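You operate a simulated robot arm through the tools that you are given. There is no shell and no other tool. Be economical: measure what you need, move in short steps, check, and stop when the job is done.

Carry out the task below with a simulated robot arm. There is one attempt and no reset: what you move stays moved.

Task
Open the left table drawer, take the blue foam cover on the top of the glue table and put it away in the inside of the left table drawer and shut the drawer again. Put the small bottle marked "thin" from the top of the glue table on the bench before the stop fence and the small bottle labelled "thick" on the low shelf of the black-legged table. Put the red sandpaper roll from the top of the glue table on top of the white carton there and the yellow sandpaper roll on top of the rubber disc. Put the tape roll from the top of the press bench on the top of the glue table. Turn the black vacuum knob to 0.4 bar. Do these in any order. Set down upright: small bottle, sandpaper roll.

It is judged by the outcome, as a careful person would: the job done as asked, and still so three seconds after it is handed in. It fails if anything else is knocked over, pushed out of place, dropped, spilled or broken. Lids that push on must go on centred and level and be pressed home; caps that screw on are set level and turned clockwise until they are tight.

Robot
A 7-joint arm with a two-finger parallel gripper on a trunk, on a base that drives. Base frame: it is fixed to the floor where the robot stands at the start and does not move with it; the origin is under the middle of the robot, x ahead of it, y to its left, z up. Lengths are in mm, angles in rad, forces in N, time in s.
With the tool pointing down near the work surface it reaches from about 300 to 720 mm from the robot's upright axis, wherever it stands. Its first joint turns from -2.897 to 2.897 rad. Places, roughly: bench before the stop fence (48x21 cm) [-3340, 7140, 800]; black vacuum knob [-5600, 6200, 800]; blue foam cover (6x9x5 cm) [-6300, 3500, 900]; inside of the left table drawer [700, 0, 700]; left table drawer [700, 0, 700]; low shelf of the black-legged table (32x16 cm) [-6360, 6000, 800]; rubber disc (13x13x5 cm) [-6500, 3600, 900]; sandpaper roll [-6500, 3500, 1000]; small bottle [-6000, 3250, 1000]; tape roll (11x11x3 cm) [-4400, 6600, 800]; top of the glue table [-6200, 3400, 900]; white carton [-6750, 3750, 1000]. Payload 3.43 kg.
Tool frame: the origin (TCP) lies between the finger pads and is the grasp point; the fingertips stand 34 mm ahead of it; z points along the fingers, y is the line along which they close. The gripper opens to 128 mm. The fingers are 24 mm wide and 12 mm thick; the gripper's body (48 by 130 mm) begins 96 mm behind the TCP.
Orientation is that of the tool frame in the base frame, as a unit quaternion [w, x, y, z]. With the fingers straight down and closing along the base's y, the tool's x points along the base's -x, its y along +y and its z along -z.

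Tools
- The arm moves only by the tool jog_arm. Its argument "moves" is a list of rows, each an object (a shift or turn left out is 0, a gripper value left out holds the last) with "dr": the turn, a rotation vector about the base's x, y, z in units of 6 degrees (1.0 is 6 degrees), a list of three; "linear": the shift along the base's x, y, z in units of 40 mm (1.0 is 40 mm), a list of three; "grip": the gripper command, from -1 (shut) to 1 (fully open), values between in proportion. In form: [{"dr": [ax, ay, az], "linear": [x, y, z], "grip": grip}, ...]. A call has 1 to 20 rows; each row shifts and turns the commanded pose from where the row before left it. A call with a number of a shift or a turn outside -1 to 1 is refused whole. A row lasts 0.2 s, in which the tool goes at most 50 mm and 0.15 rad; a call with a longer step from one row to the next is refused whole, and so is a gripper value outside its range. Where a pose cannot be reached the arm comes as near as it can. A force on the tool above 40 N (or 10 N above the force at the start of the call, whichever is more), or a blocked arm, ends the call early, and 0.2 s more pass. The fingers move at their own pace (about 108 mm/s each) and stop on an object; they squeeze with about 30 N. The grip force told is the motor's: it shows also when the fingers shut on nothing. Time passes only in rows, and 0.2 s behind the last, so rows that do not move let the fingers close. It gives the time, the measured TCP pose, the force on the tool (base axes), the opening and the grip force at its end, in the units of the frame above (readings bear some noise), with the torque about the TCP (base axes, N m) and any sound that the robot's microphone picked up, and new pictures: "pictures" is both (left out), scene, wrist or none.
- Cameras (640 x 400 px; columns grow to the right, rows downward): "scene" is now at [-11.3, 111.3, 1433.5]; the picture's right is [-0.34, -0.94, 0.00], its down [-0.64, 0.23, -0.74] and it looks along [0.69, -0.25, -0.68] (base axes); focal length 285 px, centre (320, 200). "wrist" rides on the gripper at [76, -11, -160] in the tool frame; the picture's right is [0.15, 0.99, 0.00], its down [-0.88, 0.13, -0.46] and it looks along [-0.45, 0.07, 0.89] (tool axes); focal length 234 px, centre (320, 200). There is no depth. A picture from a camera that has moved, and an enlarged one, comes with that camera's place and axes in the base frame and with its lens.
- slide_trunk(by): slides the trunk up (or, below 0, down) by that many mm; the arm and the scene camera ride with it, the base frame stays. It gives what a move gives, with no picture.
- drive_base(legs): drives the robot by 1 to 6 legs, each [ahead, left, turn to the left] in mm, mm and rad, along the robot's own axes; the way and the turn of a leg run together, so that a leg with both is an arc; at most 1500 mm and 3.142 rad a leg. The arm and the cameras ride along, it lands a little off, and it stops where it bumps. It gives what a move gives, and a new picture of the scene camera.
- turn_head(pan, tilt): turns the head with the scene camera to pan (to the left, within 1.501 rad either way) and tilt (down, from -0.506 to 1.204), counted from straight ahead of the robot. It gives what a move gives, and a new picture of the scene camera.
- zoom(camera, box): a new picture of the part [left, top, right, bottom] of that camera's present view, enlarged. The clock stands still meanwhile.
- hand_in(): hands the job in; it is judged then, once.

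Work in short steps. Places have to be worked out from the pictures, the camera data and where the tool is seen: move nearer, look again, correct. Check each grasp and each placing, and mend what went wrong. You have 217 turns and 260 pictures in all, those below and enlarged ones among them. Open the gripper and draw the arm clear of the work before you hand the job in, unless the task says otherwise.

The tools are called after ">>>" as a command line: name --argument value ..., lists and objects as JSON in quotes. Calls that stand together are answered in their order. jog_arm: Moves the arm, as the interface text tells. Its arguments: {"type":"object","properties":{"moves":{"type":"array","items":{"type":"object","properties":{"dr":{"type":"array","items":{"type":"number"}},"linear":{"type":"array","items":{"type":"number"}},"grip":{"type":"number"}}}},"pictures":{"type":"string","enum":["both","scene","wrist","none"]}},"required":["moves"]} The other tools are called the same way: slide_trunk (by) slides the trunk up or down; drive_base (legs) drives the base; turn_head (pan, tilt) turns the head that bears the scene camera; zoom (camera, box) takes an enlarged picture of a part of a camera's view; hand_in () hands the job in.

At the start:

```text
clock: 0.0
tool_pos: [511.0, -201.0, 953.6]
ee_rot: [0.0, -0.001, 1.0, 0.001]
wrist_force: [0.1, -0.2, -0.1]
ft_torque: [-0.01, -0.01, -0.01]
opening: 128.0
finger_force: 0.0
trunk travel left (down, up): [-150.0, 174.0]
robot x, y, heading: [2.0, -1.8, -0.003]
head pan, tilt: [-0.344, 0.745]
```

scene: 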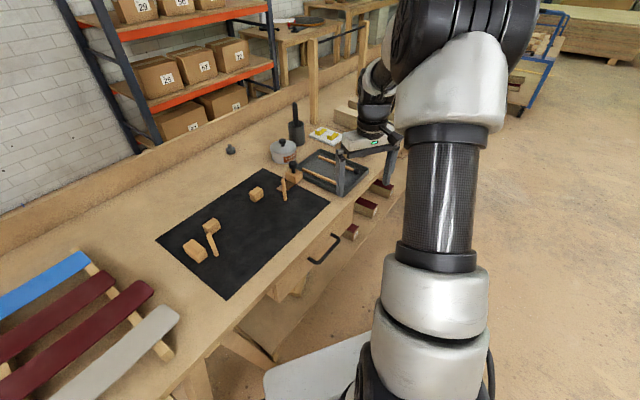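
wrist: 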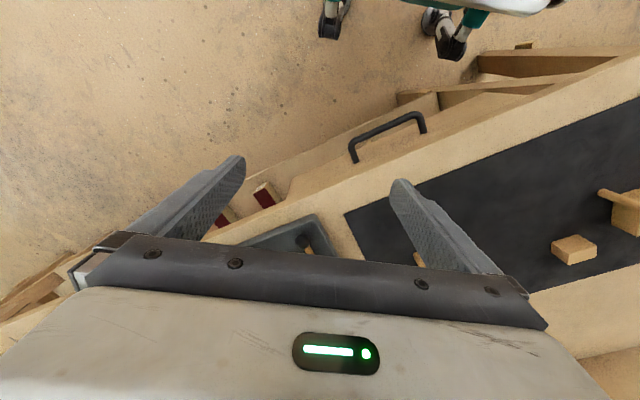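

I first look closely at the drawer handle to measure it.

>>> zoom --camera "scene" --box '[200, 180, 400, 305]'

>>> zoom --camera "wrist" --box '[240, 50, 560, 250]'

```text
3.20 times, centred on (300, 242) of scene
camera zoom: at [-11.3, 111.3, 1433.5], right [-0.34, -0.94, 0.0], down [-0.64, 0.23, -0.74], along [0.69, -0.25, -0.68], focal length 911 px, centre (384, 64)
```

zoom: 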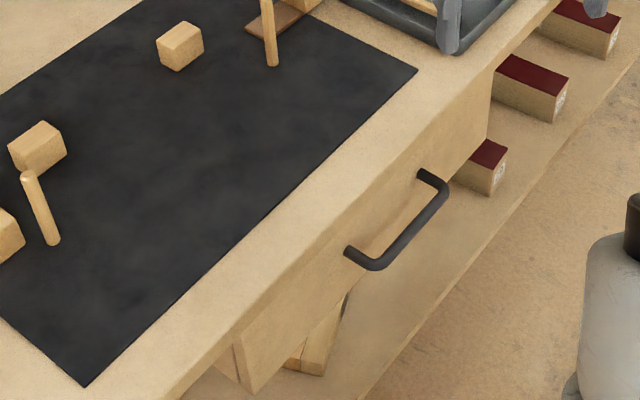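

```text
2.00 times, centred on (400, 150) of wrist
camera zoom: at [437.8, -213.4, 1114.3], right [-0.15, 0.99, 0.0], down [0.88, 0.13, 0.46], along [0.45, 0.07, -0.89], focal length 468 px, centre (160, 300)
```

zoom: 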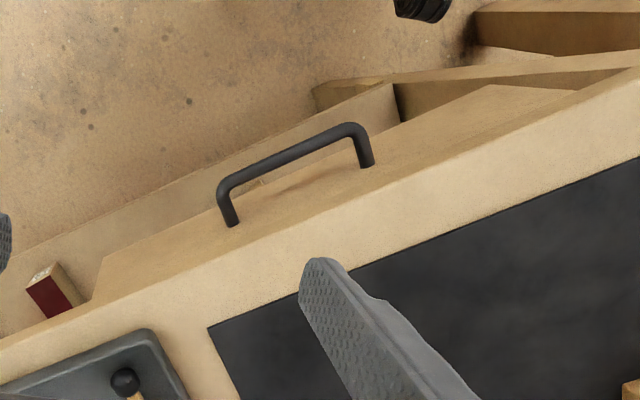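

The handle is about [493,-98,718], and the table front's inward normal is near 0.585 rad. I look around before moving the base.

>>> turn_head --pan -1.3 --tilt 0.6

>>> turn_head --pan 1.4 --tilt 0.4

>>> turn_head --pan 0.4 --tilt 0.7

```text
clock: 1.2
tool_pos: [511.3, -201.9, 955.0]
ee_rot: [0.0, 0.0, 1.0, 0.001]
wrist_force: [-0.9, -1.1, -1.4]
ft_torque: [0.03, 0.01, -0.04]
opening: 128.2
finger_force: 0.1
trunk travel left (down, up): [-150.0, 174.0]
robot x, y, heading: [-2.8, 1.0, -0.002]
head pan, tilt: [-1.3, 0.6]
camera scene: at [-65.9, 54.2, 1445.9], right [-0.96, -0.27, 0.0], down [-0.15, 0.54, -0.83], along [0.22, -0.79, -0.57], focal length 285 px, centre (320, 200)
```

scene: 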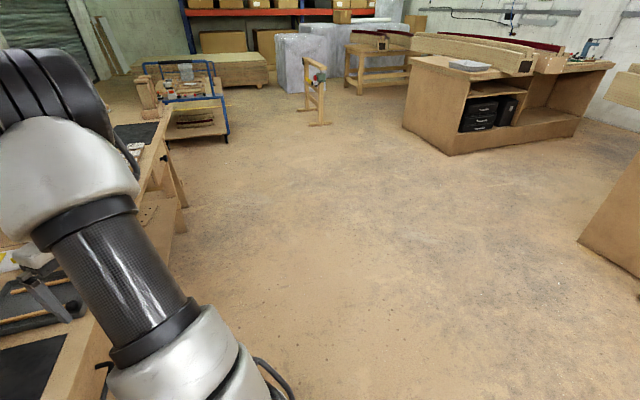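

```text
clock: 3.6
tool_pos: [511.9, -200.5, 955.2]
ee_rot: [0.001, -0.001, 1.0, -0.001]
wrist_force: [-0.6, -0.5, -0.3]
ft_torque: [-0.02, 0.0, -0.03]
opening: 127.9
finger_force: 0.0
trunk travel left (down, up): [-150.0, 174.0]
robot x, y, heading: [-0.0, -2.7, 0.004]
head pan, tilt: [1.4, 0.4]
camera scene: at [-73.8, 230.6, 1464.1], right [0.99, -0.17, 0.0], down [-0.07, -0.38, -0.92], along [0.16, 0.91, -0.39], focal length 285 px, centre (320, 200)
```

scene: 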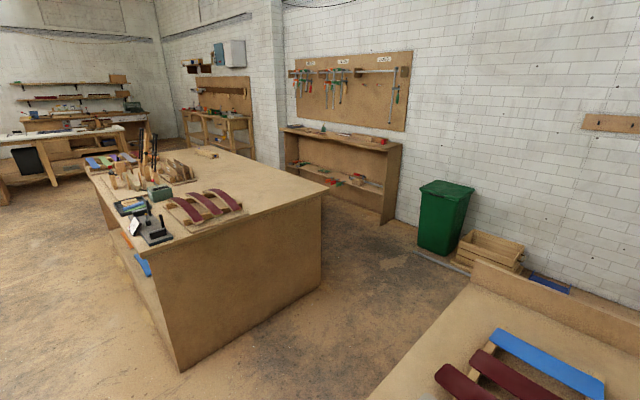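

```text
clock: 4.9
tool_pos: [511.1, -200.6, 954.7]
ee_rot: [0.0, 0.001, 1.0, -0.001]
wrist_force: [0.5, 0.2, 0.8]
ft_torque: [0.02, 0.0, 0.03]
opening: 128.1
finger_force: 0.1
trunk travel left (down, up): [-150.0, 174.0]
robot x, y, heading: [1.9, 2.6, -0.001]
head pan, tilt: [0.4, 0.7]
camera scene: at [-11.4, 172.4, 1437.3], right [0.39, -0.92, 0.0], down [-0.59, -0.25, -0.77], along [0.7, 0.3, -0.64], focal length 285 px, centre (320, 200)
```

scene: 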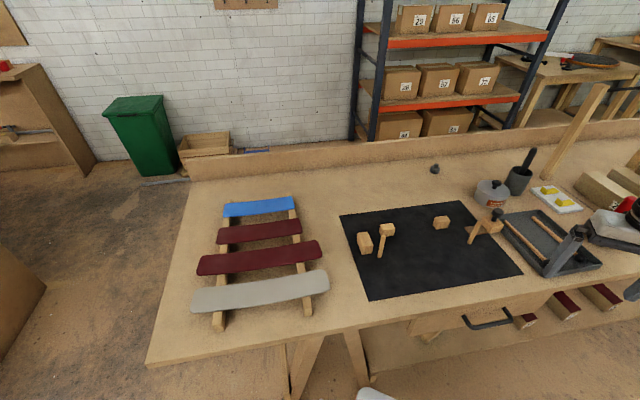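

The right side is clear. I drive to stand square in front of the drawer, about 650 mm from the handle.

>>> drive_base --legs '[[-50, -457, 0], [0, 0, 0.585]]'

>>> turn_head --pan 0.0 --tilt 0.8

```text
clock: 11.5
tool_pos: [486.3, -342.1, 954.9]
ee_rot: [0.0, -0.287, 0.958, 0.0]
wrist_force: [-0.6, 0.0, 0.9]
ft_torque: [0.0, 0.06, 0.0]
opening: 128.2
finger_force: 0.1
trunk travel left (down, up): [-150.0, 174.0]
robot x, y, heading: [-53.7, -459.1, 0.584]
head pan, tilt: [0.4, 0.7]
camera scene: at [-155.8, -319.2, 1437.3], right [0.83, -0.55, 0.0], down [-0.36, -0.54, -0.76], along [0.42, 0.64, -0.64], focal length 285 px, centre (320, 200)
```

scene: 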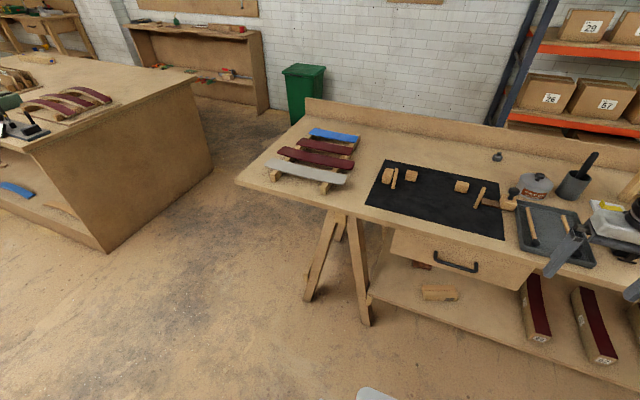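

```text
clock: 12.4
tool_pos: [485.8, -341.6, 954.8]
ee_rot: [0.0, -0.288, 0.958, 0.0]
wrist_force: [-0.5, 0.9, 0.5]
ft_torque: [0.01, -0.02, 0.01]
opening: 127.8
finger_force: 0.0
trunk travel left (down, up): [-150.0, 174.0]
robot x, y, heading: [-48.6, -456.5, 0.582]
head pan, tilt: [0.0, 0.799]
camera scene: at [-135.5, -345.4, 1429.0], right [0.55, -0.83, 0.0], down [-0.6, -0.4, -0.7], along [0.58, 0.38, -0.72], focal length 285 px, centre (320, 200)
```

scene: 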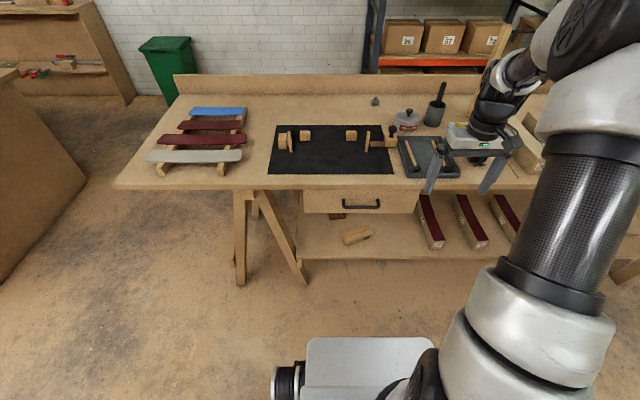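

Aligned well: the handle is 652 mm ahead, centred. I yaw the tool 90°, then pitch it toward horizontal in front of the handle, with a standoff.

>>> jog_arm --moves '[{"dr": [0, 0, 1], "linear": [-0.182, 0.275, 0]}, {"dr": [0, 0, 1], "linear": [-0.182, 0.275, 0]}, {"dr": [0, 0, 1], "linear": [-0.182, 0.275, 0]}, {"dr": [0, 0, 1], "linear": [-0.182, 0.275, 0]}, {"dr": [0, 0, 1], "linear": [-0.182, 0.275, 0]}, {"dr": [0, 0, 1], "linear": [-0.182, 0.275, 0]}, {"dr": [0, 0, 1], "linear": [-0.182, 0.275, 0]}, {"dr": [0, 0, 1], "linear": [-0.182, 0.275, 0]}, {"dr": [0, 0, 1], "linear": [-0.182, 0.275, 0]}, {"dr": [0, 0, 1], "linear": [-0.182, 0.275, 0]}, {"dr": [0, 0, 1], "linear": [-0.182, 0.275, 0]}, {"dr": [0, 0, 1], "linear": [-0.182, 0.275, 0]}, {"dr": [0, 0, 1], "linear": [-0.182, 0.275, 0]}, {"dr": [0, 0, 1], "linear": [-0.182, 0.275, 0]}, {"dr": [0, 0, 1], "linear": [-0.182, 0.275, 0]}]' --pictures "none"

>>> jog_arm --moves '[{"dr": [0.552, -0.834, 0], "linear": [0, 0, -0.43]}, {"dr": [0.552, -0.834, 0], "linear": [0, 0, -0.43]}, {"dr": [0.552, -0.834, 0], "linear": [0, 0, -0.43]}, {"dr": [0.552, -0.834, 0], "linear": [0, 0, -0.43]}, {"dr": [0.552, -0.834, 0], "linear": [0, 0, -0.43]}, {"dr": [0.552, -0.834, 0], "linear": [0, 0, -0.43]}, {"dr": [0.552, -0.834, 0], "linear": [0, 0, -0.43]}, {"dr": [0.552, -0.834, 0], "linear": [0, 0, -0.43]}, {"dr": [0.552, -0.834, 0], "linear": [0, 0, -0.43]}, {"dr": [0.552, -0.834, 0], "linear": [0, 0, -0.43]}, {"dr": [0.552, -0.834, 0], "linear": [0, 0, -0.43]}, {"dr": [0.552, -0.834, 0], "linear": [0, 0, -0.43]}, {"dr": [0.552, -0.834, 0], "linear": [0, 0, -0.43]}]'

```text
clock: 15.6
tool_pos: [377.9, -178.3, 955.7]
ee_rot: [0.0, 0.881, -0.473, -0.001]
wrist_force: [-0.5, -0.4, 0.7]
ft_torque: [-0.01, 0.0, 0.01]
opening: 128.0
finger_force: 0.0
trunk travel left (down, up): [-150.0, 174.0]
robot x, y, heading: [-53.2, -455.5, 0.586]
head pan, tilt: [0.0, 0.799]
```

```text
clock: 18.4
tool_pos: [377.5, -177.2, 731.3]
ee_rot: [-0.554, 0.684, -0.369, 0.297]
wrist_force: [0.5, 0.7, 0.9]
ft_torque: [0.02, 0.02, 0.0]
opening: 128.1
finger_force: 0.0
trunk travel left (down, up): [-150.0, 174.0]
robot x, y, heading: [-49.7, -460.7, 0.584]
head pan, tilt: [0.0, 0.799]
camera scene: at [-135.6, -345.6, 1429.1], right [0.55, -0.83, 0.0], down [-0.6, -0.4, -0.7], along [0.58, 0.38, -0.72], focal length 285 px, centre (320, 200)
camera wrist: at [292.8, -326.9, 774.9], right [-0.09, -0.23, -0.97], down [-0.88, 0.47, -0.03], along [0.47, 0.85, -0.25], focal length 234 px, centre (320, 200)
```

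scene: 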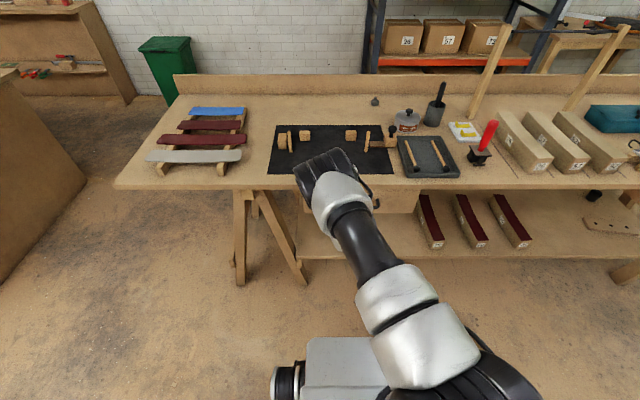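
wrist: 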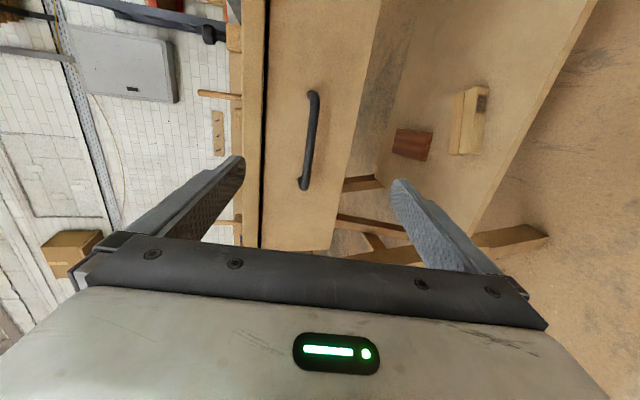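

The tool faces the handle squarely. I narrow the fingers and advance so that the bar sits between them.

>>> jog_arm --moves '[{"grip": -0.25}, {"grip": -0.25}, {"linear": [0.64, 0.42, -0.08]}, {"linear": [0.64, 0.42, -0.08]}, {"linear": [0.64, 0.42, -0.08]}, {"linear": [0.6, 0.4, -0.06]}]' --pictures "wrist"

```text
clock: 19.8
tool_pos: [477.4, -111.2, 720.0]
ee_rot: [-0.555, 0.684, -0.369, 0.297]
wrist_force: [-0.2, -0.2, 0.0]
ft_torque: [0.01, 0.03, 0.0]
opening: 48.0
finger_force: 0.1
trunk travel left (down, up): [-150.0, 174.0]
robot x, y, heading: [-53.2, -454.7, 0.589]
head pan, tilt: [0.0, 0.799]
camera wrist: at [393.7, -259.8, 763.3], right [-0.09, -0.24, -0.97], down [-0.88, 0.47, -0.03], along [0.46, 0.85, -0.25], focal length 234 px, centre (320, 200)
```

wrist: 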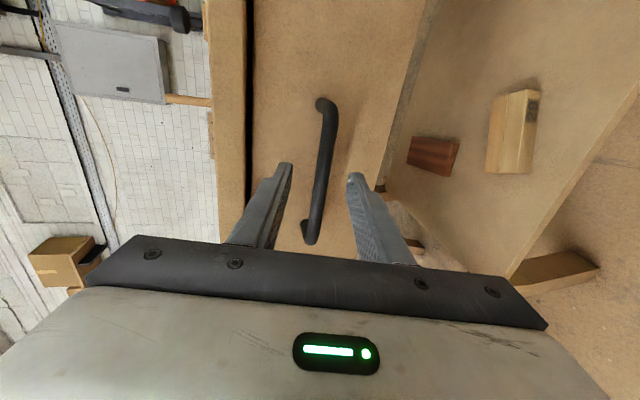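

The bar lies between the fingers; I close on it.

>>> jog_arm --moves '[{"grip": -1}, {"grip": -1}, {"grip": -1}]' --pictures "wrist"

```text
clock: 20.6
tool_pos: [477.9, -111.4, 718.9]
ee_rot: [-0.553, 0.685, -0.369, 0.298]
wrist_force: [-0.3, 0.4, -2.0]
ft_torque: [-0.2, -0.1, 0.25]
opening: 11.6
finger_force: 44.8
trunk travel left (down, up): [-150.0, 174.0]
robot x, y, heading: [-45.8, -456.2, 0.584]
head pan, tilt: [0.0, 0.799]
camera wrist: at [393.4, -260.1, 763.0], right [-0.09, -0.24, -0.97], down [-0.88, 0.47, -0.03], along [0.47, 0.85, -0.25], focal length 234 px, centre (320, 200)
```

wrist: 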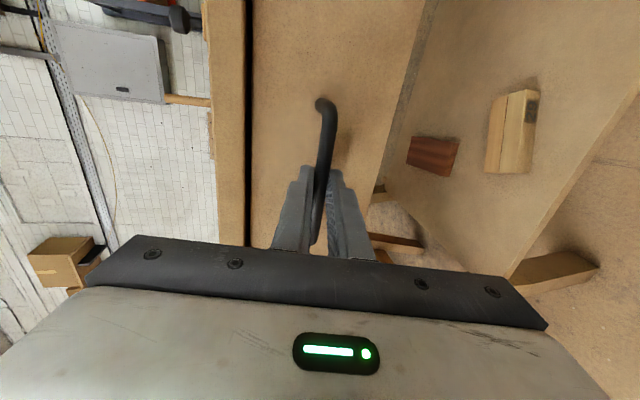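

Gripped the bar (11.6 mm). I pull first with the arm 80 mm to see that the drawer moves.

>>> jog_arm --moves '[{"linear": [-0.33, -0.22, 0]}, {"linear": [-0.33, -0.22, 0]}, {"linear": [-0.33, -0.22, 0]}, {"linear": [-0.33, -0.22, 0]}, {"linear": [-0.33, -0.22, 0]}]' --pictures "scene"

```text
clock: 21.8
tool_pos: [410.6, -155.6, 718.9]
ee_rot: [-0.554, 0.685, -0.369, 0.297]
wrist_force: [-2.1, 1.6, -7.9]
ft_torque: [-0.43, -0.09, -0.37]
opening: 11.8
finger_force: 44.8
trunk travel left (down, up): [-150.0, 174.0]
robot x, y, heading: [-49.6, -457.1, 0.585]
head pan, tilt: [0.0, 0.799]
camera scene: at [-135.2, -345.0, 1428.9], right [0.55, -0.83, 0.0], down [-0.6, -0.4, -0.7], along [0.58, 0.38, -0.72], focal length 285 px, centre (320, 200)
```

scene: 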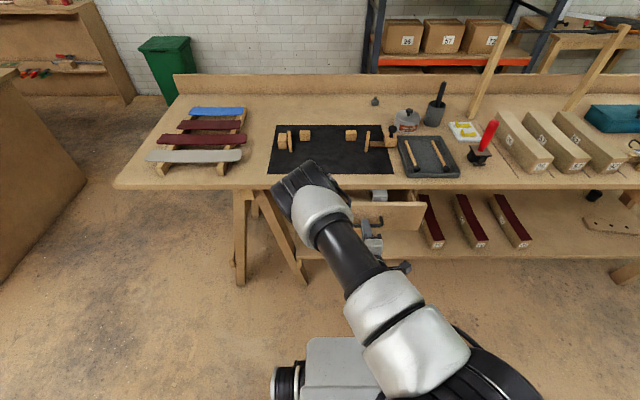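

The drawer follows. I pull it further by driving back.

>>> drive_base --legs '[[-170, 0, 0]]'

```text
clock: 23.2
tool_pos: [269.8, -248.4, 719.6]
ee_rot: [-0.553, 0.686, -0.368, 0.297]
wrist_force: [0.1, -0.3, -13.0]
ft_torque: [-0.35, 0.09, 0.2]
opening: 11.6
finger_force: 44.6
trunk travel left (down, up): [-150.0, 174.0]
robot x, y, heading: [-193.2, -553.4, 0.589]
head pan, tilt: [0.0, 0.799]
camera scene: at [-276.8, -438.8, 1429.0], right [0.55, -0.83, 0.0], down [-0.6, -0.4, -0.7], along [0.58, 0.38, -0.72], focal length 285 px, centre (320, 200)
```

scene: 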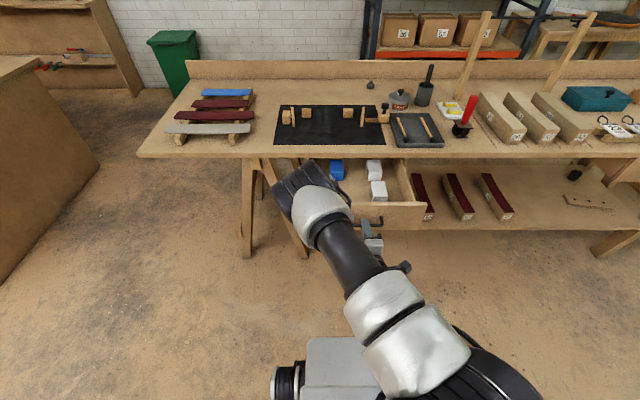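

Now open about 250 mm. I release, retreat and look into the drawer.

>>> jog_arm --moves '[{"grip": -0.25}, {"grip": -0.25}, {"grip": -0.25}, {"linear": [-0.6, -0.4, 0]}, {"linear": [-0.6, -0.4, 0]}, {"linear": [-0.3, -0.2, 0.5]}, {"linear": [0, 0, 0.9]}, {"linear": [0, 0, 0.9]}, {"linear": [0, 0, 0.9]}, {"linear": [0, 0, 0.9]}, {"linear": [0, 0, 0.9]}, {"linear": [0, 0, 0.9]}]' --pictures "both"

```text
clock: 25.8
tool_pos: [243.1, -268.5, 935.0]
ee_rot: [-0.554, 0.685, -0.368, 0.297]
wrist_force: [0.1, 0.4, 0.6]
ft_torque: [-0.01, -0.01, -0.01]
opening: 48.0
finger_force: 0.0
out of reach, approached as far as the arm can: row 10, 11, 12
trunk travel left (down, up): [-150.0, 174.0]
robot x, y, heading: [-196.5, -549.7, 0.584]
head pan, tilt: [0.0, 0.799]
camera scene: at [-277.5, -439.3, 1428.9], right [0.55, -0.83, 0.0], down [-0.6, -0.4, -0.7], along [0.58, 0.38, -0.72], focal length 285 px, centre (320, 200)
camera wrist: at [159.0, -416.9, 978.9], right [-0.09, -0.24, -0.97], down [-0.88, 0.47, -0.03], along [0.46, 0.85, -0.25], focal length 234 px, centre (320, 200)
```

scene: 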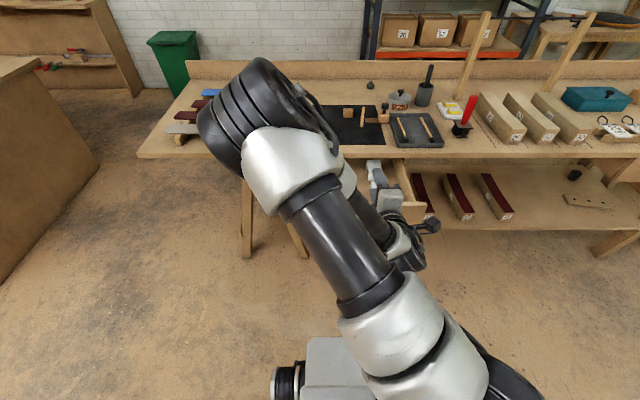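
wrist: 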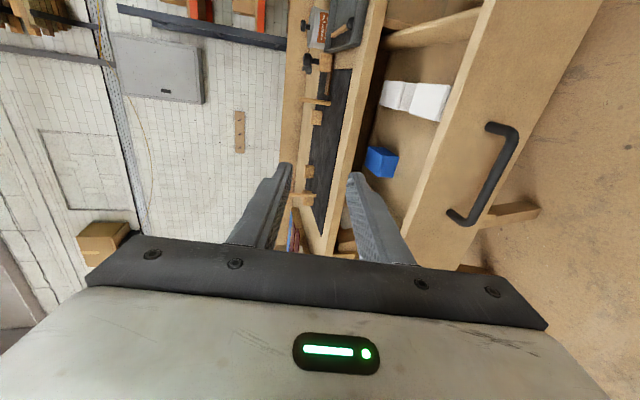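

There is plenty of free space in the drawer. I bring the tool back to pointing down for travel.

>>> jog_arm --moves '[{"dr": [-0.552, 0.834, 0]}, {"dr": [-0.552, 0.834, 0]}, {"dr": [-0.552, 0.834, 0]}, {"dr": [-0.552, 0.834, 0]}, {"dr": [-0.552, 0.834, 0]}, {"dr": [-0.552, 0.834, 0]}, {"dr": [-0.552, 0.834, 0]}, {"dr": [-0.552, 0.834, 0]}, {"dr": [-0.552, 0.834, 0]}, {"dr": [-0.552, 0.834, 0]}, {"dr": [-0.552, 0.834, 0]}, {"dr": [-0.552, 0.834, 0]}, {"dr": [-0.552, 0.834, 0]}]' --pictures "none"

>>> drive_base --legs '[[-350, 0, 0], [0, 0, 1.98]]'

>>> turn_head --pan 0.3 --tilt 0.3

```text
clock: 28.6
tool_pos: [237.5, -270.2, 922.7]
ee_rot: [0.002, 0.881, -0.473, 0.0]
wrist_force: [-0.1, -0.5, -0.1]
ft_torque: [-0.01, 0.0, -0.01]
opening: 48.1
finger_force: 0.1
out of reach, approached as far as the arm can: row 8
trunk travel left (down, up): [-150.0, 174.0]
robot x, y, heading: [-193.2, -551.9, 0.586]
head pan, tilt: [0.0, 0.799]
```

```text
clock: 35.8
tool_pos: [-914.8, -462.1, 924.2]
ee_rot: [0.0, 0.878, 0.479, 0.0]
wrist_force: [-0.8, 0.3, 0.2]
ft_torque: [0.01, 0.01, -0.01]
opening: 47.8
finger_force: 0.0
trunk travel left (down, up): [-150.0, 174.0]
robot x, y, heading: [-484.4, -743.6, 2.572]
head pan, tilt: [0.0, 0.799]
camera scene: at [-550.9, -866.4, 1429.0], right [0.54, 0.84, 0.0], down [0.6, -0.39, -0.7], along [-0.59, 0.38, -0.72], focal length 285 px, centre (320, 200)
```

scene: 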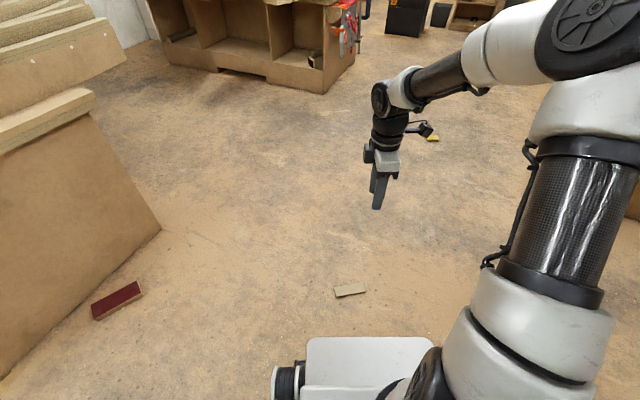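

```text
clock: 36.7
tool_pos: [-915.6, -461.8, 922.5]
ee_rot: [0.001, 0.877, 0.48, 0.0]
wrist_force: [0.6, 0.3, -0.4]
ft_torque: [0.0, 0.03, -0.04]
opening: 47.8
finger_force: 0.1
trunk travel left (down, up): [-150.0, 174.0]
robot x, y, heading: [-483.8, -736.7, 2.569]
head pan, tilt: [0.3, 0.3]
camera scene: at [-573.0, -885.0, 1473.3], right [0.27, 0.96, 0.0], down [0.29, -0.08, -0.96], along [-0.92, 0.26, -0.3], focal length 285 px, centre (320, 200)
```

scene: 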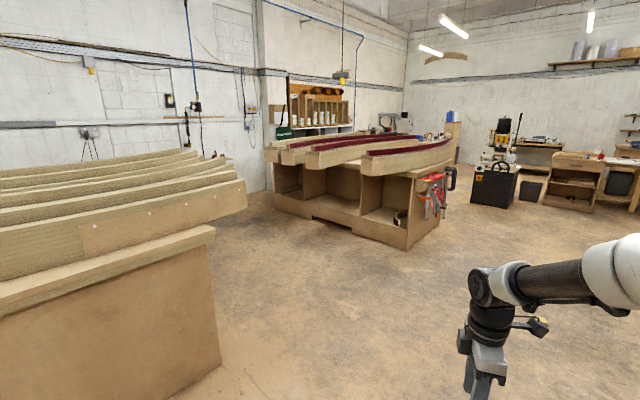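

There are loose blocks on the floor near [-1072,-342] and [-1838,1144], and a bench corner near [-3059,789]. I drive around them with waypoints.

>>> drive_base --legs '[[1019, -815, 0], [781, 265, 0], [781, 265, 0]]'

>>> turn_head --pan -0.2 --tilt 0.4

```text
clock: 52.8
tool_pos: [-2919.4, 1168.1, 921.3]
ee_rot: [0.001, 0.877, 0.48, 0.0]
wrist_force: [-0.3, 0.3, 0.5]
ft_torque: [-0.03, -0.01, -0.01]
opening: 47.9
finger_force: 0.0
trunk travel left (down, up): [-150.0, 174.0]
robot x, y, heading: [-2487.9, 887.0, 2.569]
head pan, tilt: [0.3, 0.3]
camera scene: at [-2577.5, 744.2, 1473.4], right [0.27, 0.96, 0.0], down [0.28, -0.08, -0.96], along [-0.92, 0.26, -0.3], focal length 285 px, centre (320, 200)
```

scene: 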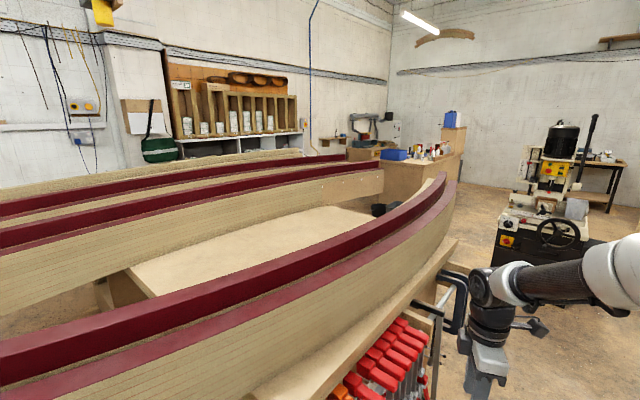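

```text
clock: 53.8
tool_pos: [-2918.5, 1168.1, 923.6]
ee_rot: [0.001, 0.877, 0.48, 0.001]
wrist_force: [0.6, 0.8, 0.1]
ft_torque: [-0.02, -0.02, 0.01]
opening: 48.0
finger_force: 0.0
trunk travel left (down, up): [-150.0, 174.0]
robot x, y, heading: [-2484.6, 886.6, 2.566]
head pan, tilt: [-0.201, 0.4]
camera scene: at [-2554.1, 783.8, 1464.1], right [0.7, 0.72, 0.0], down [0.28, -0.27, -0.92], along [-0.66, 0.64, -0.39], focal length 285 px, centre (320, 200)
```

scene: 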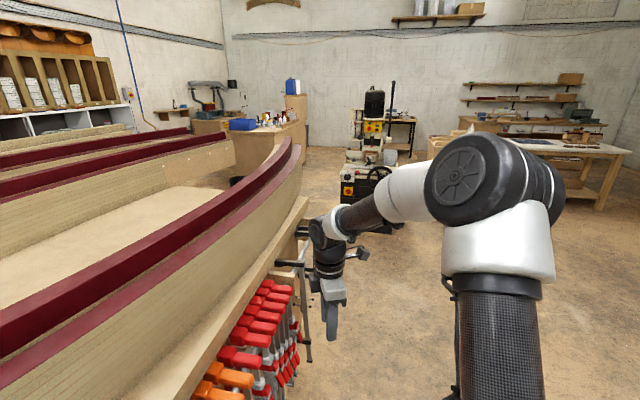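

Clamps stick out from the bench beside the arm, so I shift right a bit, then go ahead and look.

>>> drive_base --legs '[[0, -300, 0], [1300, 0, 0]]'

>>> turn_head --pan 0.3 --tilt 0.35

```text
clock: 62.2
tool_pos: [-3712.1, 2060.6, 922.0]
ee_rot: [0.001, 0.877, 0.48, 0.0]
wrist_force: [0.0, -0.7, 0.4]
ft_torque: [0.01, -0.02, 0.01]
opening: 47.8
finger_force: 0.1
trunk travel left (down, up): [-150.0, 174.0]
robot x, y, heading: [-3283.3, 1775.9, 2.567]
head pan, tilt: [-0.201, 0.4]
stopped in leg 2: the robot was blocked; the commanded pose is now the measured one
camera scene: at [-3348.4, 1676.6, 1464.1], right [0.7, 0.72, 0.0], down [0.28, -0.27, -0.92], along [-0.66, 0.64, -0.39], focal length 285 px, centre (320, 200)
```

scene: 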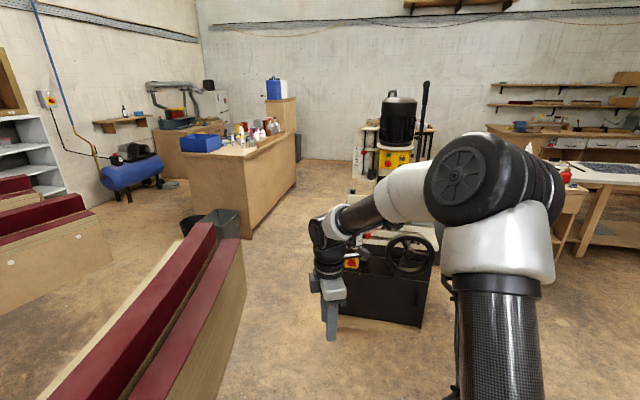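

```text
clock: 63.1
tool_pos: [-3712.6, 2060.6, 923.1]
ee_rot: [0.0, 0.877, 0.48, 0.0]
wrist_force: [0.1, -0.1, 0.2]
ft_torque: [-0.01, -0.04, -0.02]
opening: 48.2
finger_force: 0.0
trunk travel left (down, up): [-150.0, 174.0]
robot x, y, heading: [-3282.3, 1777.0, 2.569]
head pan, tilt: [0.3, 0.351]
camera scene: at [-3371.7, 1637.1, 1468.7], right [0.27, 0.96, 0.0], down [0.33, -0.09, -0.94], along [-0.9, 0.25, -0.34], focal length 285 px, centre (320, 200)
```

scene: 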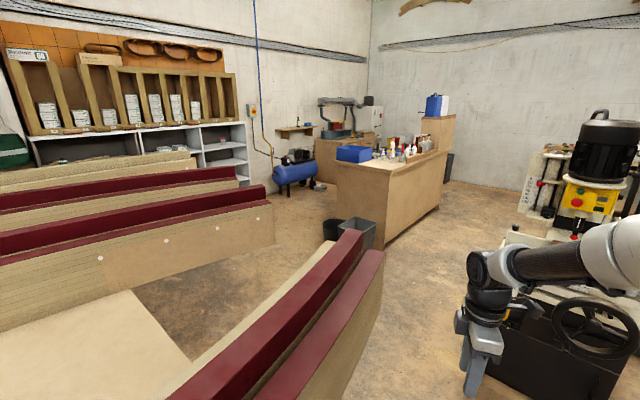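

The base was blocked by the beam end at my left front. I move right, away from it, and look along the aisles on both sides of the black machine.

>>> drive_base --legs '[[-100, 0, 0], [100, -815, 0]]'

>>> turn_head --pan 0.35 --tilt 0.45

>>> turn_head --pan -0.7 --tilt 0.35

```text
clock: 72.1
tool_pos: [-3274.9, 2744.3, 922.9]
ee_rot: [0.001, 0.877, 0.481, 0.0]
wrist_force: [-0.6, 0.3, 0.2]
ft_torque: [0.02, 0.01, -0.02]
opening: 47.9
finger_force: 0.1
trunk travel left (down, up): [-150.0, 174.0]
robot x, y, heading: [-2845.2, 2462.5, 2.57]
head pan, tilt: [0.3, 0.351]
camera scene: at [-2931.4, 2321.2, 1468.6], right [0.26, 0.96, 0.0], down [0.33, -0.09, -0.94], along [-0.91, 0.25, -0.34], focal length 285 px, centre (320, 200)
```

scene: 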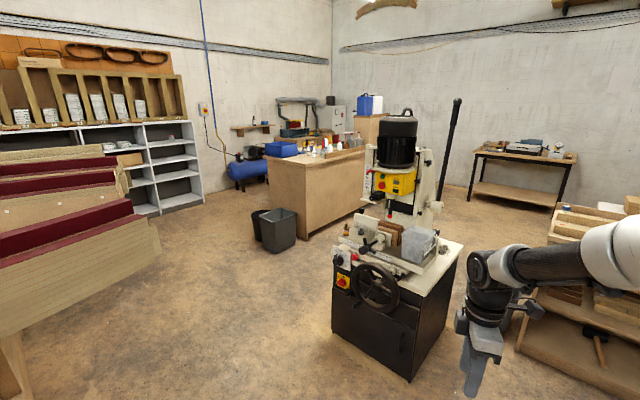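

```text
clock: 72.8
tool_pos: [-3274.9, 2743.3, 923.2]
ee_rot: [0.001, 0.877, 0.481, 0.0]
wrist_force: [0.4, 0.4, -0.3]
ft_torque: [-0.05, -0.03, 0.01]
opening: 48.3
finger_force: 0.1
trunk travel left (down, up): [-150.0, 174.0]
robot x, y, heading: [-2844.8, 2466.4, 2.573]
head pan, tilt: [0.351, 0.45]
camera scene: at [-2931.4, 2316.4, 1459.5], right [0.21, 0.98, 0.0], down [0.42, -0.09, -0.9], along [-0.88, 0.19, -0.43], focal length 285 px, centre (320, 200)
```

scene: 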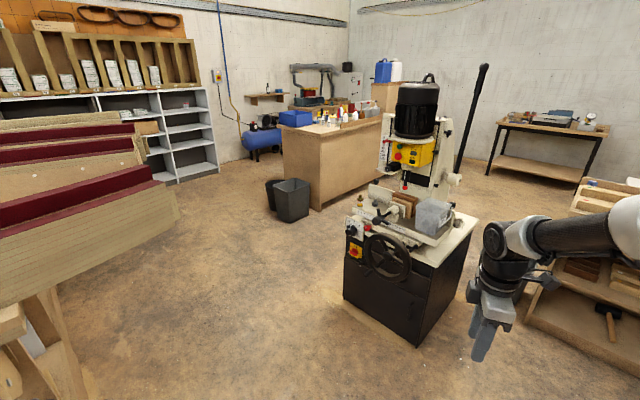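

```text
clock: 74.1
tool_pos: [-3274.8, 2743.7, 922.9]
ee_rot: [0.0, 0.877, 0.48, 0.001]
wrist_force: [-0.1, 0.1, 0.1]
ft_torque: [-0.01, 0.01, 0.0]
opening: 48.3
finger_force: 0.1
trunk travel left (down, up): [-150.0, 174.0]
robot x, y, heading: [-2839.9, 2463.0, 2.577]
head pan, tilt: [-0.7, 0.351]
camera scene: at [-2869.6, 2385.5, 1468.6], right [0.95, 0.3, 0.0], down [0.1, -0.33, -0.94], along [-0.28, 0.9, -0.34], focal length 285 px, centre (320, 200)
```

scene: 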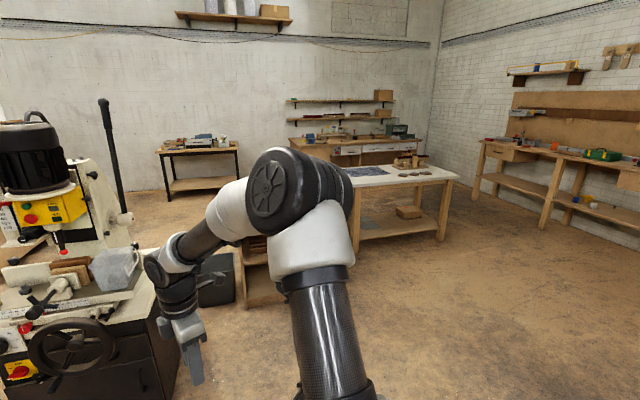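

The passage between the beam tip (about [-4014,2003]) and the machine corner (about [-4350,2800]) is about 860 mm wide. I line up the heading to go straight through its middle.

>>> drive_base --legs '[[0, 0, 0.963], [353, -426, 0]]'

>>> turn_head --pan 0.1 --tilt 0.7

```text
clock: 81.2
tool_pos: [-3807.0, 2532.9, 922.5]
ee_rot: [0.0, 0.557, 0.831, 0.001]
wrist_force: [-0.5, -0.1, -0.1]
ft_torque: [0.01, 0.02, -0.02]
opening: 48.0
finger_force: 0.1
trunk travel left (down, up): [-150.0, 174.0]
robot x, y, heading: [-3332.2, 2722.5, -2.75]
head pan, tilt: [-0.7, 0.351]
camera scene: at [-3281.3, 2655.9, 1468.6], right [0.31, 0.95, 0.0], down [0.33, -0.1, -0.94], along [-0.89, 0.29, -0.34], focal length 285 px, centre (320, 200)
```

scene: 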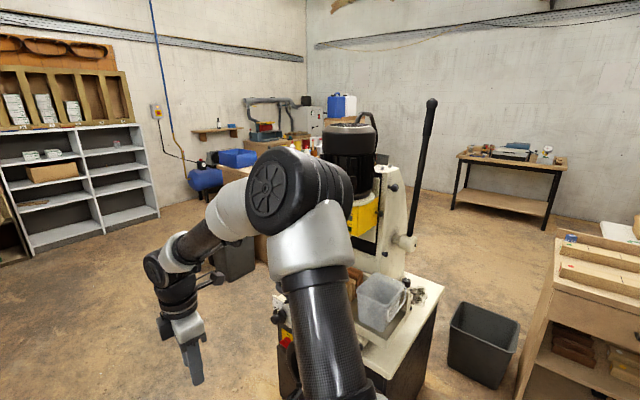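

```text
clock: 82.4
tool_pos: [-3807.2, 2531.0, 923.1]
ee_rot: [0.0, 0.557, 0.831, 0.0]
wrist_force: [1.0, -0.4, -0.6]
ft_torque: [-0.06, 0.01, -0.01]
opening: 47.9
finger_force: 0.1
trunk travel left (down, up): [-150.0, 174.0]
robot x, y, heading: [-3330.0, 2723.4, -2.751]
head pan, tilt: [0.099, 0.7]
camera scene: at [-3267.7, 2587.6, 1437.3], right [-0.47, 0.88, 0.0], down [0.57, 0.3, -0.77], along [-0.68, -0.36, -0.64], focal length 285 px, centre (320, 200)
```

scene: 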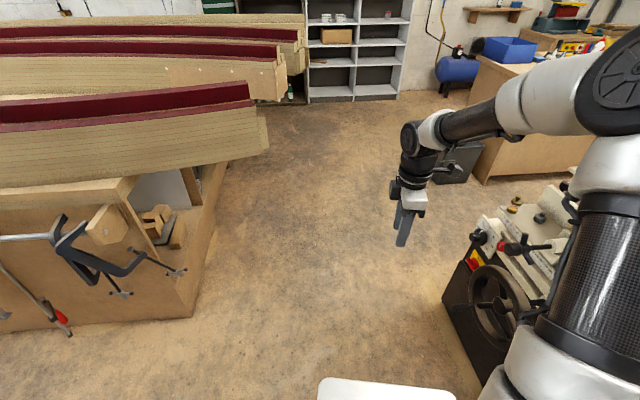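

Clearance looks fine on both sides (about 400 mm from the centre line). I drive straight through.

>>> drive_base --legs '[[1400, 0, 0]]'

>>> turn_head --pan -0.9 --tilt 0.5

```text
clock: 89.4
tool_pos: [-5116.6, 2001.7, 923.0]
ee_rot: [0.001, 0.559, 0.829, 0.001]
wrist_force: [-0.1, -0.3, -0.6]
ft_torque: [-0.02, 0.01, -0.01]
opening: 48.1
finger_force: 0.1
trunk travel left (down, up): [-150.0, 174.0]
robot x, y, heading: [-4641.1, 2195.0, -2.76]
head pan, tilt: [0.099, 0.7]
camera scene: at [-4576.2, 2054.4, 1437.3], right [-0.46, 0.89, 0.0], down [0.57, 0.3, -0.76], along [-0.68, -0.36, -0.64], focal length 285 px, centre (320, 200)
```

scene: 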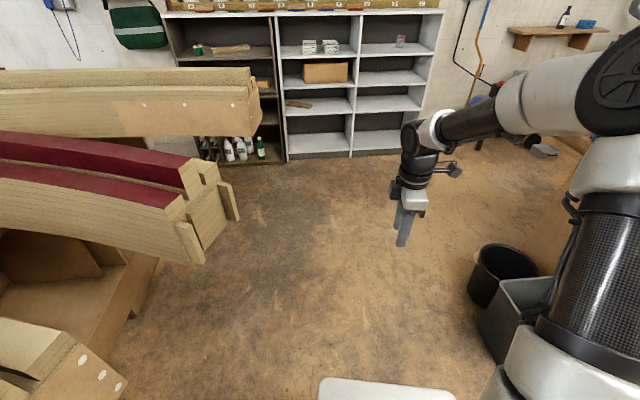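

```text
clock: 90.7
tool_pos: [-5116.0, 2002.5, 922.1]
ee_rot: [0.001, 0.559, 0.829, 0.001]
wrist_force: [0.1, 0.1, 0.2]
ft_torque: [0.01, -0.04, 0.01]
opening: 48.0
finger_force: 0.2
trunk travel left (down, up): [-150.0, 174.0]
robot x, y, heading: [-4637.4, 2192.5, -2.757]
head pan, tilt: [-0.901, 0.499]
camera scene: at [-4580.2, 2138.8, 1455.0], right [0.49, 0.87, 0.0], down [0.42, -0.24, -0.88], along [-0.76, 0.43, -0.48], focal length 285 px, centre (320, 200)
```

scene: 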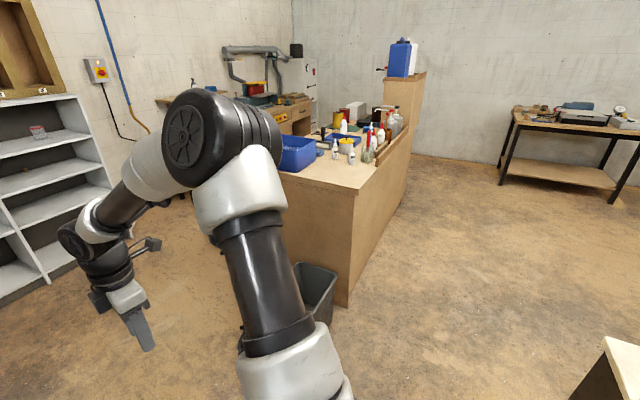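

I'm past the gap and the glue table is in view; I zoom on its top.

>>> zoom --camera "scene" --box '[260, 60, 452, 180]'

```text
3.33 times, centred on (356, 120) of scene
camera zoom: at [-4580.2, 2138.8, 1455.0], right [0.49, 0.87, 0.0], down [0.42, -0.24, -0.88], along [-0.76, 0.43, -0.48], focal length 949 px, centre (200, 467)
```

zoom: 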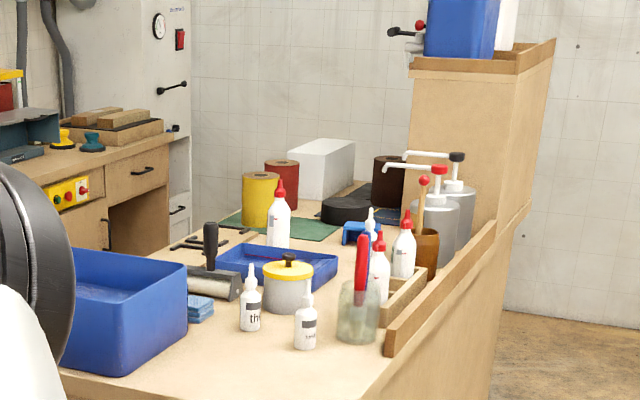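

The rolls lie about 500 mm in from the NE edge, so the SW side may be the better reach. I drive round the south end to look at the SW aisle.

>>> drive_base --legs '[[1150, -80, 0]]'

>>> turn_head --pan -1.3 --tilt 0.45

```text
clock: 96.5
tool_pos: [-6194.9, 1641.1, 924.2]
ee_rot: [0.0, 0.556, 0.831, 0.001]
wrist_force: [-0.5, -0.2, 0.4]
ft_torque: [0.0, 0.0, -0.02]
opening: 47.9
finger_force: 0.1
trunk travel left (down, up): [-150.0, 174.0]
robot x, y, heading: [-5719.5, 1832.8, -2.753]
head pan, tilt: [-0.901, 0.499]
camera scene: at [-5661.2, 1783.3, 1455.0], right [0.49, 0.87, 0.0], down [0.42, -0.23, -0.88], along [-0.77, 0.43, -0.48], focal length 285 px, centre (320, 200)
```

scene: 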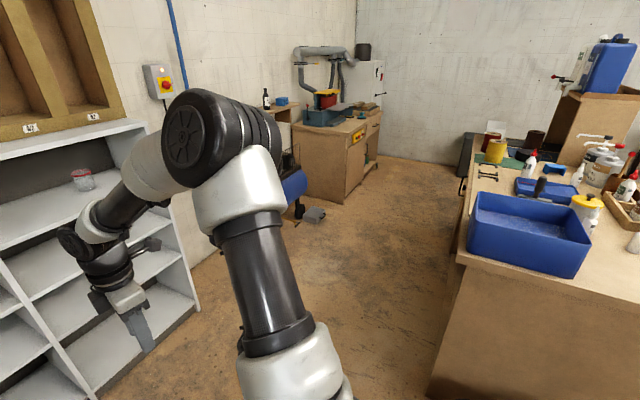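

```text
clock: 97.3
tool_pos: [-6194.7, 1639.9, 923.2]
ee_rot: [0.001, 0.556, 0.832, 0.001]
wrist_force: [-0.1, 0.5, -1.0]
ft_torque: [-0.01, 0.01, -0.02]
opening: 47.9
finger_force: 0.1
trunk travel left (down, up): [-150.0, 174.0]
robot x, y, heading: [-5718.8, 1836.2, -2.751]
head pan, tilt: [-1.3, 0.45]
camera scene: at [-5638.4, 1811.5, 1459.4], right [0.79, 0.62, 0.0], down [0.27, -0.34, -0.9], along [-0.56, 0.71, -0.44], focal length 285 px, centre (320, 200)
```

scene: 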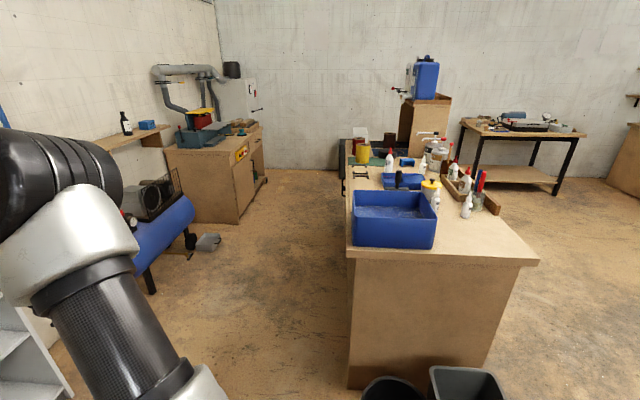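

The SW aisle is wide. I drive round there and face the table square from the SW side.

>>> drive_base --legs '[[753, -488, 0], [0, 0, -2.942], [250, 776, 0]]'

>>> turn_head --pan 0.0 --tilt 0.65

```text
clock: 117.1
tool_pos: [-6416.0, 3078.4, 923.6]
ee_rot: [0.001, 0.888, -0.46, 0.0]
wrist_force: [0.1, 0.3, 0.2]
ft_torque: [-0.02, -0.01, 0.0]
opening: 48.1
finger_force: 0.0
trunk travel left (down, up): [-150.0, 174.0]
robot x, y, heading: [-6839.3, 2787.5, 0.618]
head pan, tilt: [-1.3, 0.45]
camera scene: at [-6921.4, 2789.3, 1459.4], right [-0.63, -0.77, 0.0], down [-0.34, 0.28, -0.9], along [0.7, -0.57, -0.44], focal length 285 px, centre (320, 200)
```

scene: 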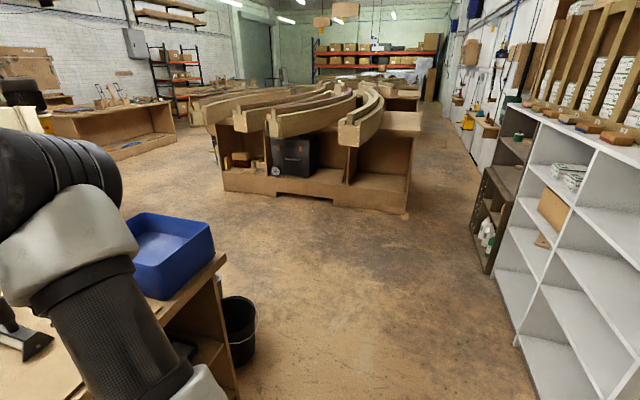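

```text
clock: 118.6
tool_pos: [-6415.5, 3079.2, 923.0]
ee_rot: [0.0, 0.888, -0.46, 0.0]
wrist_force: [-0.4, 0.1, -0.2]
ft_torque: [0.01, 0.0, -0.01]
opening: 47.9
finger_force: 0.1
trunk travel left (down, up): [-150.0, 174.0]
robot x, y, heading: [-6835.9, 2784.9, 0.614]
head pan, tilt: [0.0, 0.649]
camera scene: at [-6921.6, 2897.5, 1441.6], right [0.58, -0.82, 0.0], down [-0.49, -0.35, -0.8], along [0.65, 0.46, -0.6], focal length 285 px, centre (320, 200)
```

scene: 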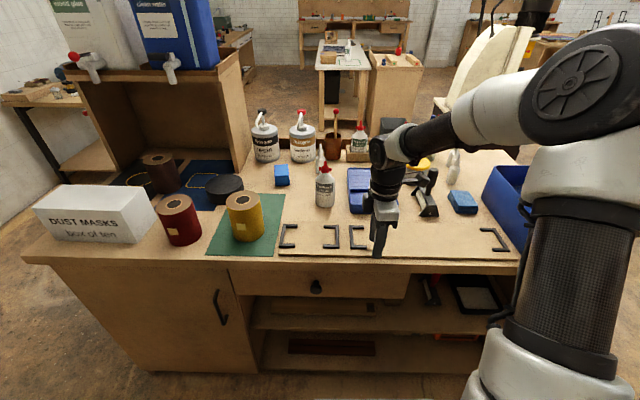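

The whole table is in view: yellow/red rolls, disc and carton at left, and the foam cover at about [-6313,3486]. I raise the tool and turn it back so that the wrist camera looks forward.

>>> jog_arm --moves '[{"dr": [0, 0, 0], "linear": [0, 0, 0.8], "grip": 0.6}, {"dr": [0, 0, 0], "linear": [0, 0, 0.8]}, {"dr": [0, 0, -1], "linear": [-0.2, 0.29, 0.15]}, {"dr": [0, 0, -1], "linear": [-0.2, 0.29, 0.15]}, {"dr": [0, 0, -1], "linear": [-0.2, 0.29, 0.15]}, {"dr": [0, 0, -1], "linear": [-0.2, 0.29, 0.15]}, {"dr": [0, 0, -1], "linear": [-0.2, 0.29, 0.15]}, {"dr": [0, 0, -1], "linear": [-0.2, 0.29, 0.15]}, {"dr": [0, 0, -1], "linear": [-0.2, 0.29, 0.15]}, {"dr": [0, 0, -1], "linear": [-0.2, 0.29, 0]}, {"dr": [0, 0, -1], "linear": [-0.2, 0.29, 0]}, {"dr": [0, 0, -1], "linear": [-0.2, 0.29, 0]}, {"dr": [0, 0, -1], "linear": [-0.2, 0.29, 0]}, {"dr": [0, 0, -1], "linear": [-0.2, 0.29, 0]}, {"dr": [0, 0, -1], "linear": [-0.2, 0.29, 0]}, {"dr": [0, 0, -1], "linear": [-0.2, 0.29, 0]}, {"dr": [0, 0, -1], "linear": [-0.2, 0.29, 0]}]'

```text
clock: 122.2
tool_pos: [-6535.7, 3253.2, 1028.9]
ee_rot: [0.0, -0.302, 0.953, 0.001]
wrist_force: [0.0, 0.3, 0.0]
ft_torque: [0.0, 0.01, -0.01]
opening: 102.2
finger_force: 0.0
trunk travel left (down, up): [-150.0, 174.0]
robot x, y, heading: [-6837.5, 2787.2, 0.606]
head pan, tilt: [0.0, 0.649]
camera scene: at [-6921.6, 2897.5, 1441.6], right [0.58, -0.82, 0.0], down [-0.49, -0.35, -0.8], along [0.65, 0.46, -0.6], focal length 285 px, centre (320, 200)
camera wrist: at [-6589.3, 3199.3, 1187.6], right [-0.69, 0.73, 0.0], down [0.65, 0.61, 0.46], along [0.33, 0.32, -0.89], focal length 234 px, centre (320, 200)
```

scene: 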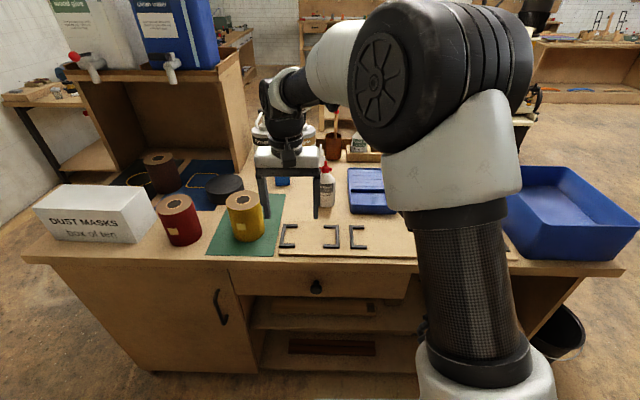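
wrist: 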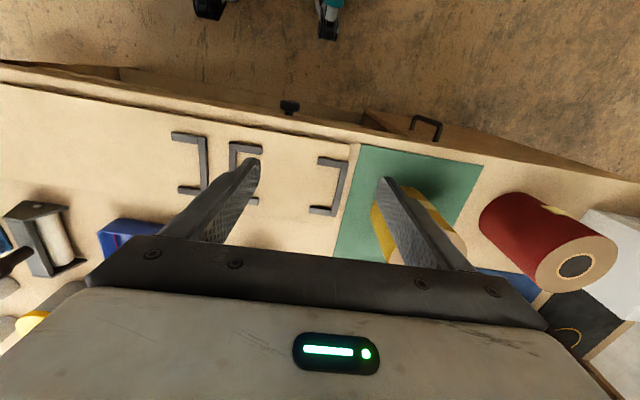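

Let me zoom to measure rolls, disc, carton and foam.

>>> zoom --camera "scene" --box '[20, 130, 300, 305]'

```text
2.29 times, centred on (160, 218) of scene
camera zoom: at [-6921.6, 2897.5, 1441.6], right [0.58, -0.82, 0.0], down [-0.49, -0.35, -0.8], along [0.65, 0.46, -0.6], focal length 651 px, centre (686, 160)
```

zoom: 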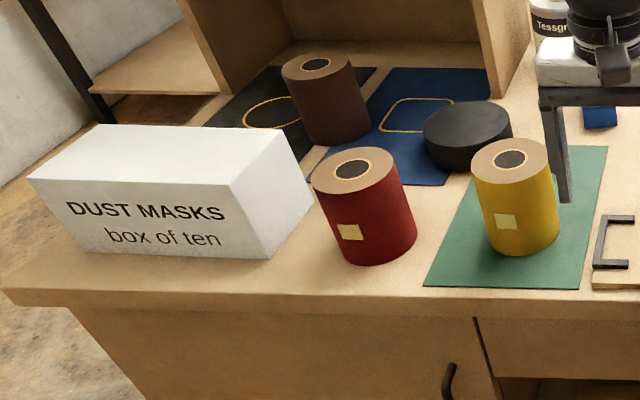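

Table top ≈ 865, roll tops ≈ 968, carton top ≈ 981. I raise and centre the arm, then shift the base left 560 and ahead 110 so that rolls, disc and carton are all within reach.

>>> jog_arm --moves '[{"linear": [0, 0, 1]}, {"linear": [0, 0, 1]}, {"linear": [0.6, -0.867, 0]}, {"linear": [0.6, -0.867, 0]}, {"linear": [0.6, -0.867, 0]}, {"linear": [0.6, -0.867, 0]}, {"linear": [0.6, -0.867, 0]}]' --pictures "none"

>>> drive_base --legs '[[0, 560, 0], [100, 0, 0]]'

```text
clock: 123.8
tool_pos: [-6415.5, 3080.3, 1109.6]
ee_rot: [0.0, -0.303, 0.953, 0.001]
wrist_force: [-0.5, 0.3, 0.5]
ft_torque: [0.02, -0.03, 0.02]
opening: 102.5
finger_force: 0.2
trunk travel left (down, up): [-150.0, 174.0]
robot x, y, heading: [-6837.9, 2787.5, 0.617]
head pan, tilt: [0.0, 0.649]
```

```text
clock: 130.4
tool_pos: [-6654.5, 3593.6, 1108.6]
ee_rot: [0.0, -0.303, 0.953, 0.0]
wrist_force: [0.0, -0.2, 0.3]
ft_torque: [0.03, -0.05, -0.01]
opening: 102.4
finger_force: 0.0
trunk travel left (down, up): [-150.0, 174.0]
robot x, y, heading: [-7077.0, 3295.4, 0.609]
head pan, tilt: [0.0, 0.649]
camera scene: at [-7160.5, 3410.1, 1441.6], right [0.58, -0.82, 0.0], down [-0.49, -0.35, -0.8], along [0.65, 0.46, -0.6], focal length 285 px, centre (320, 200)
```

scene: 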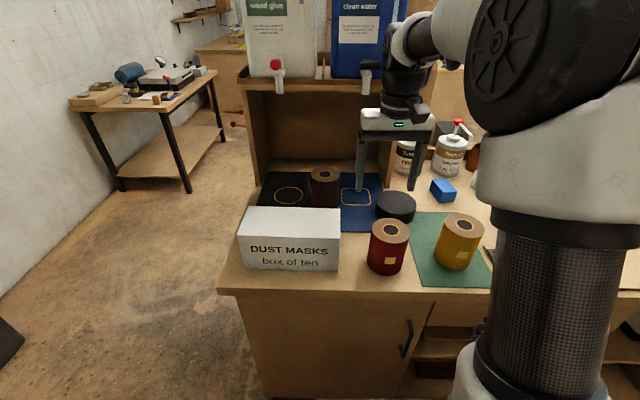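

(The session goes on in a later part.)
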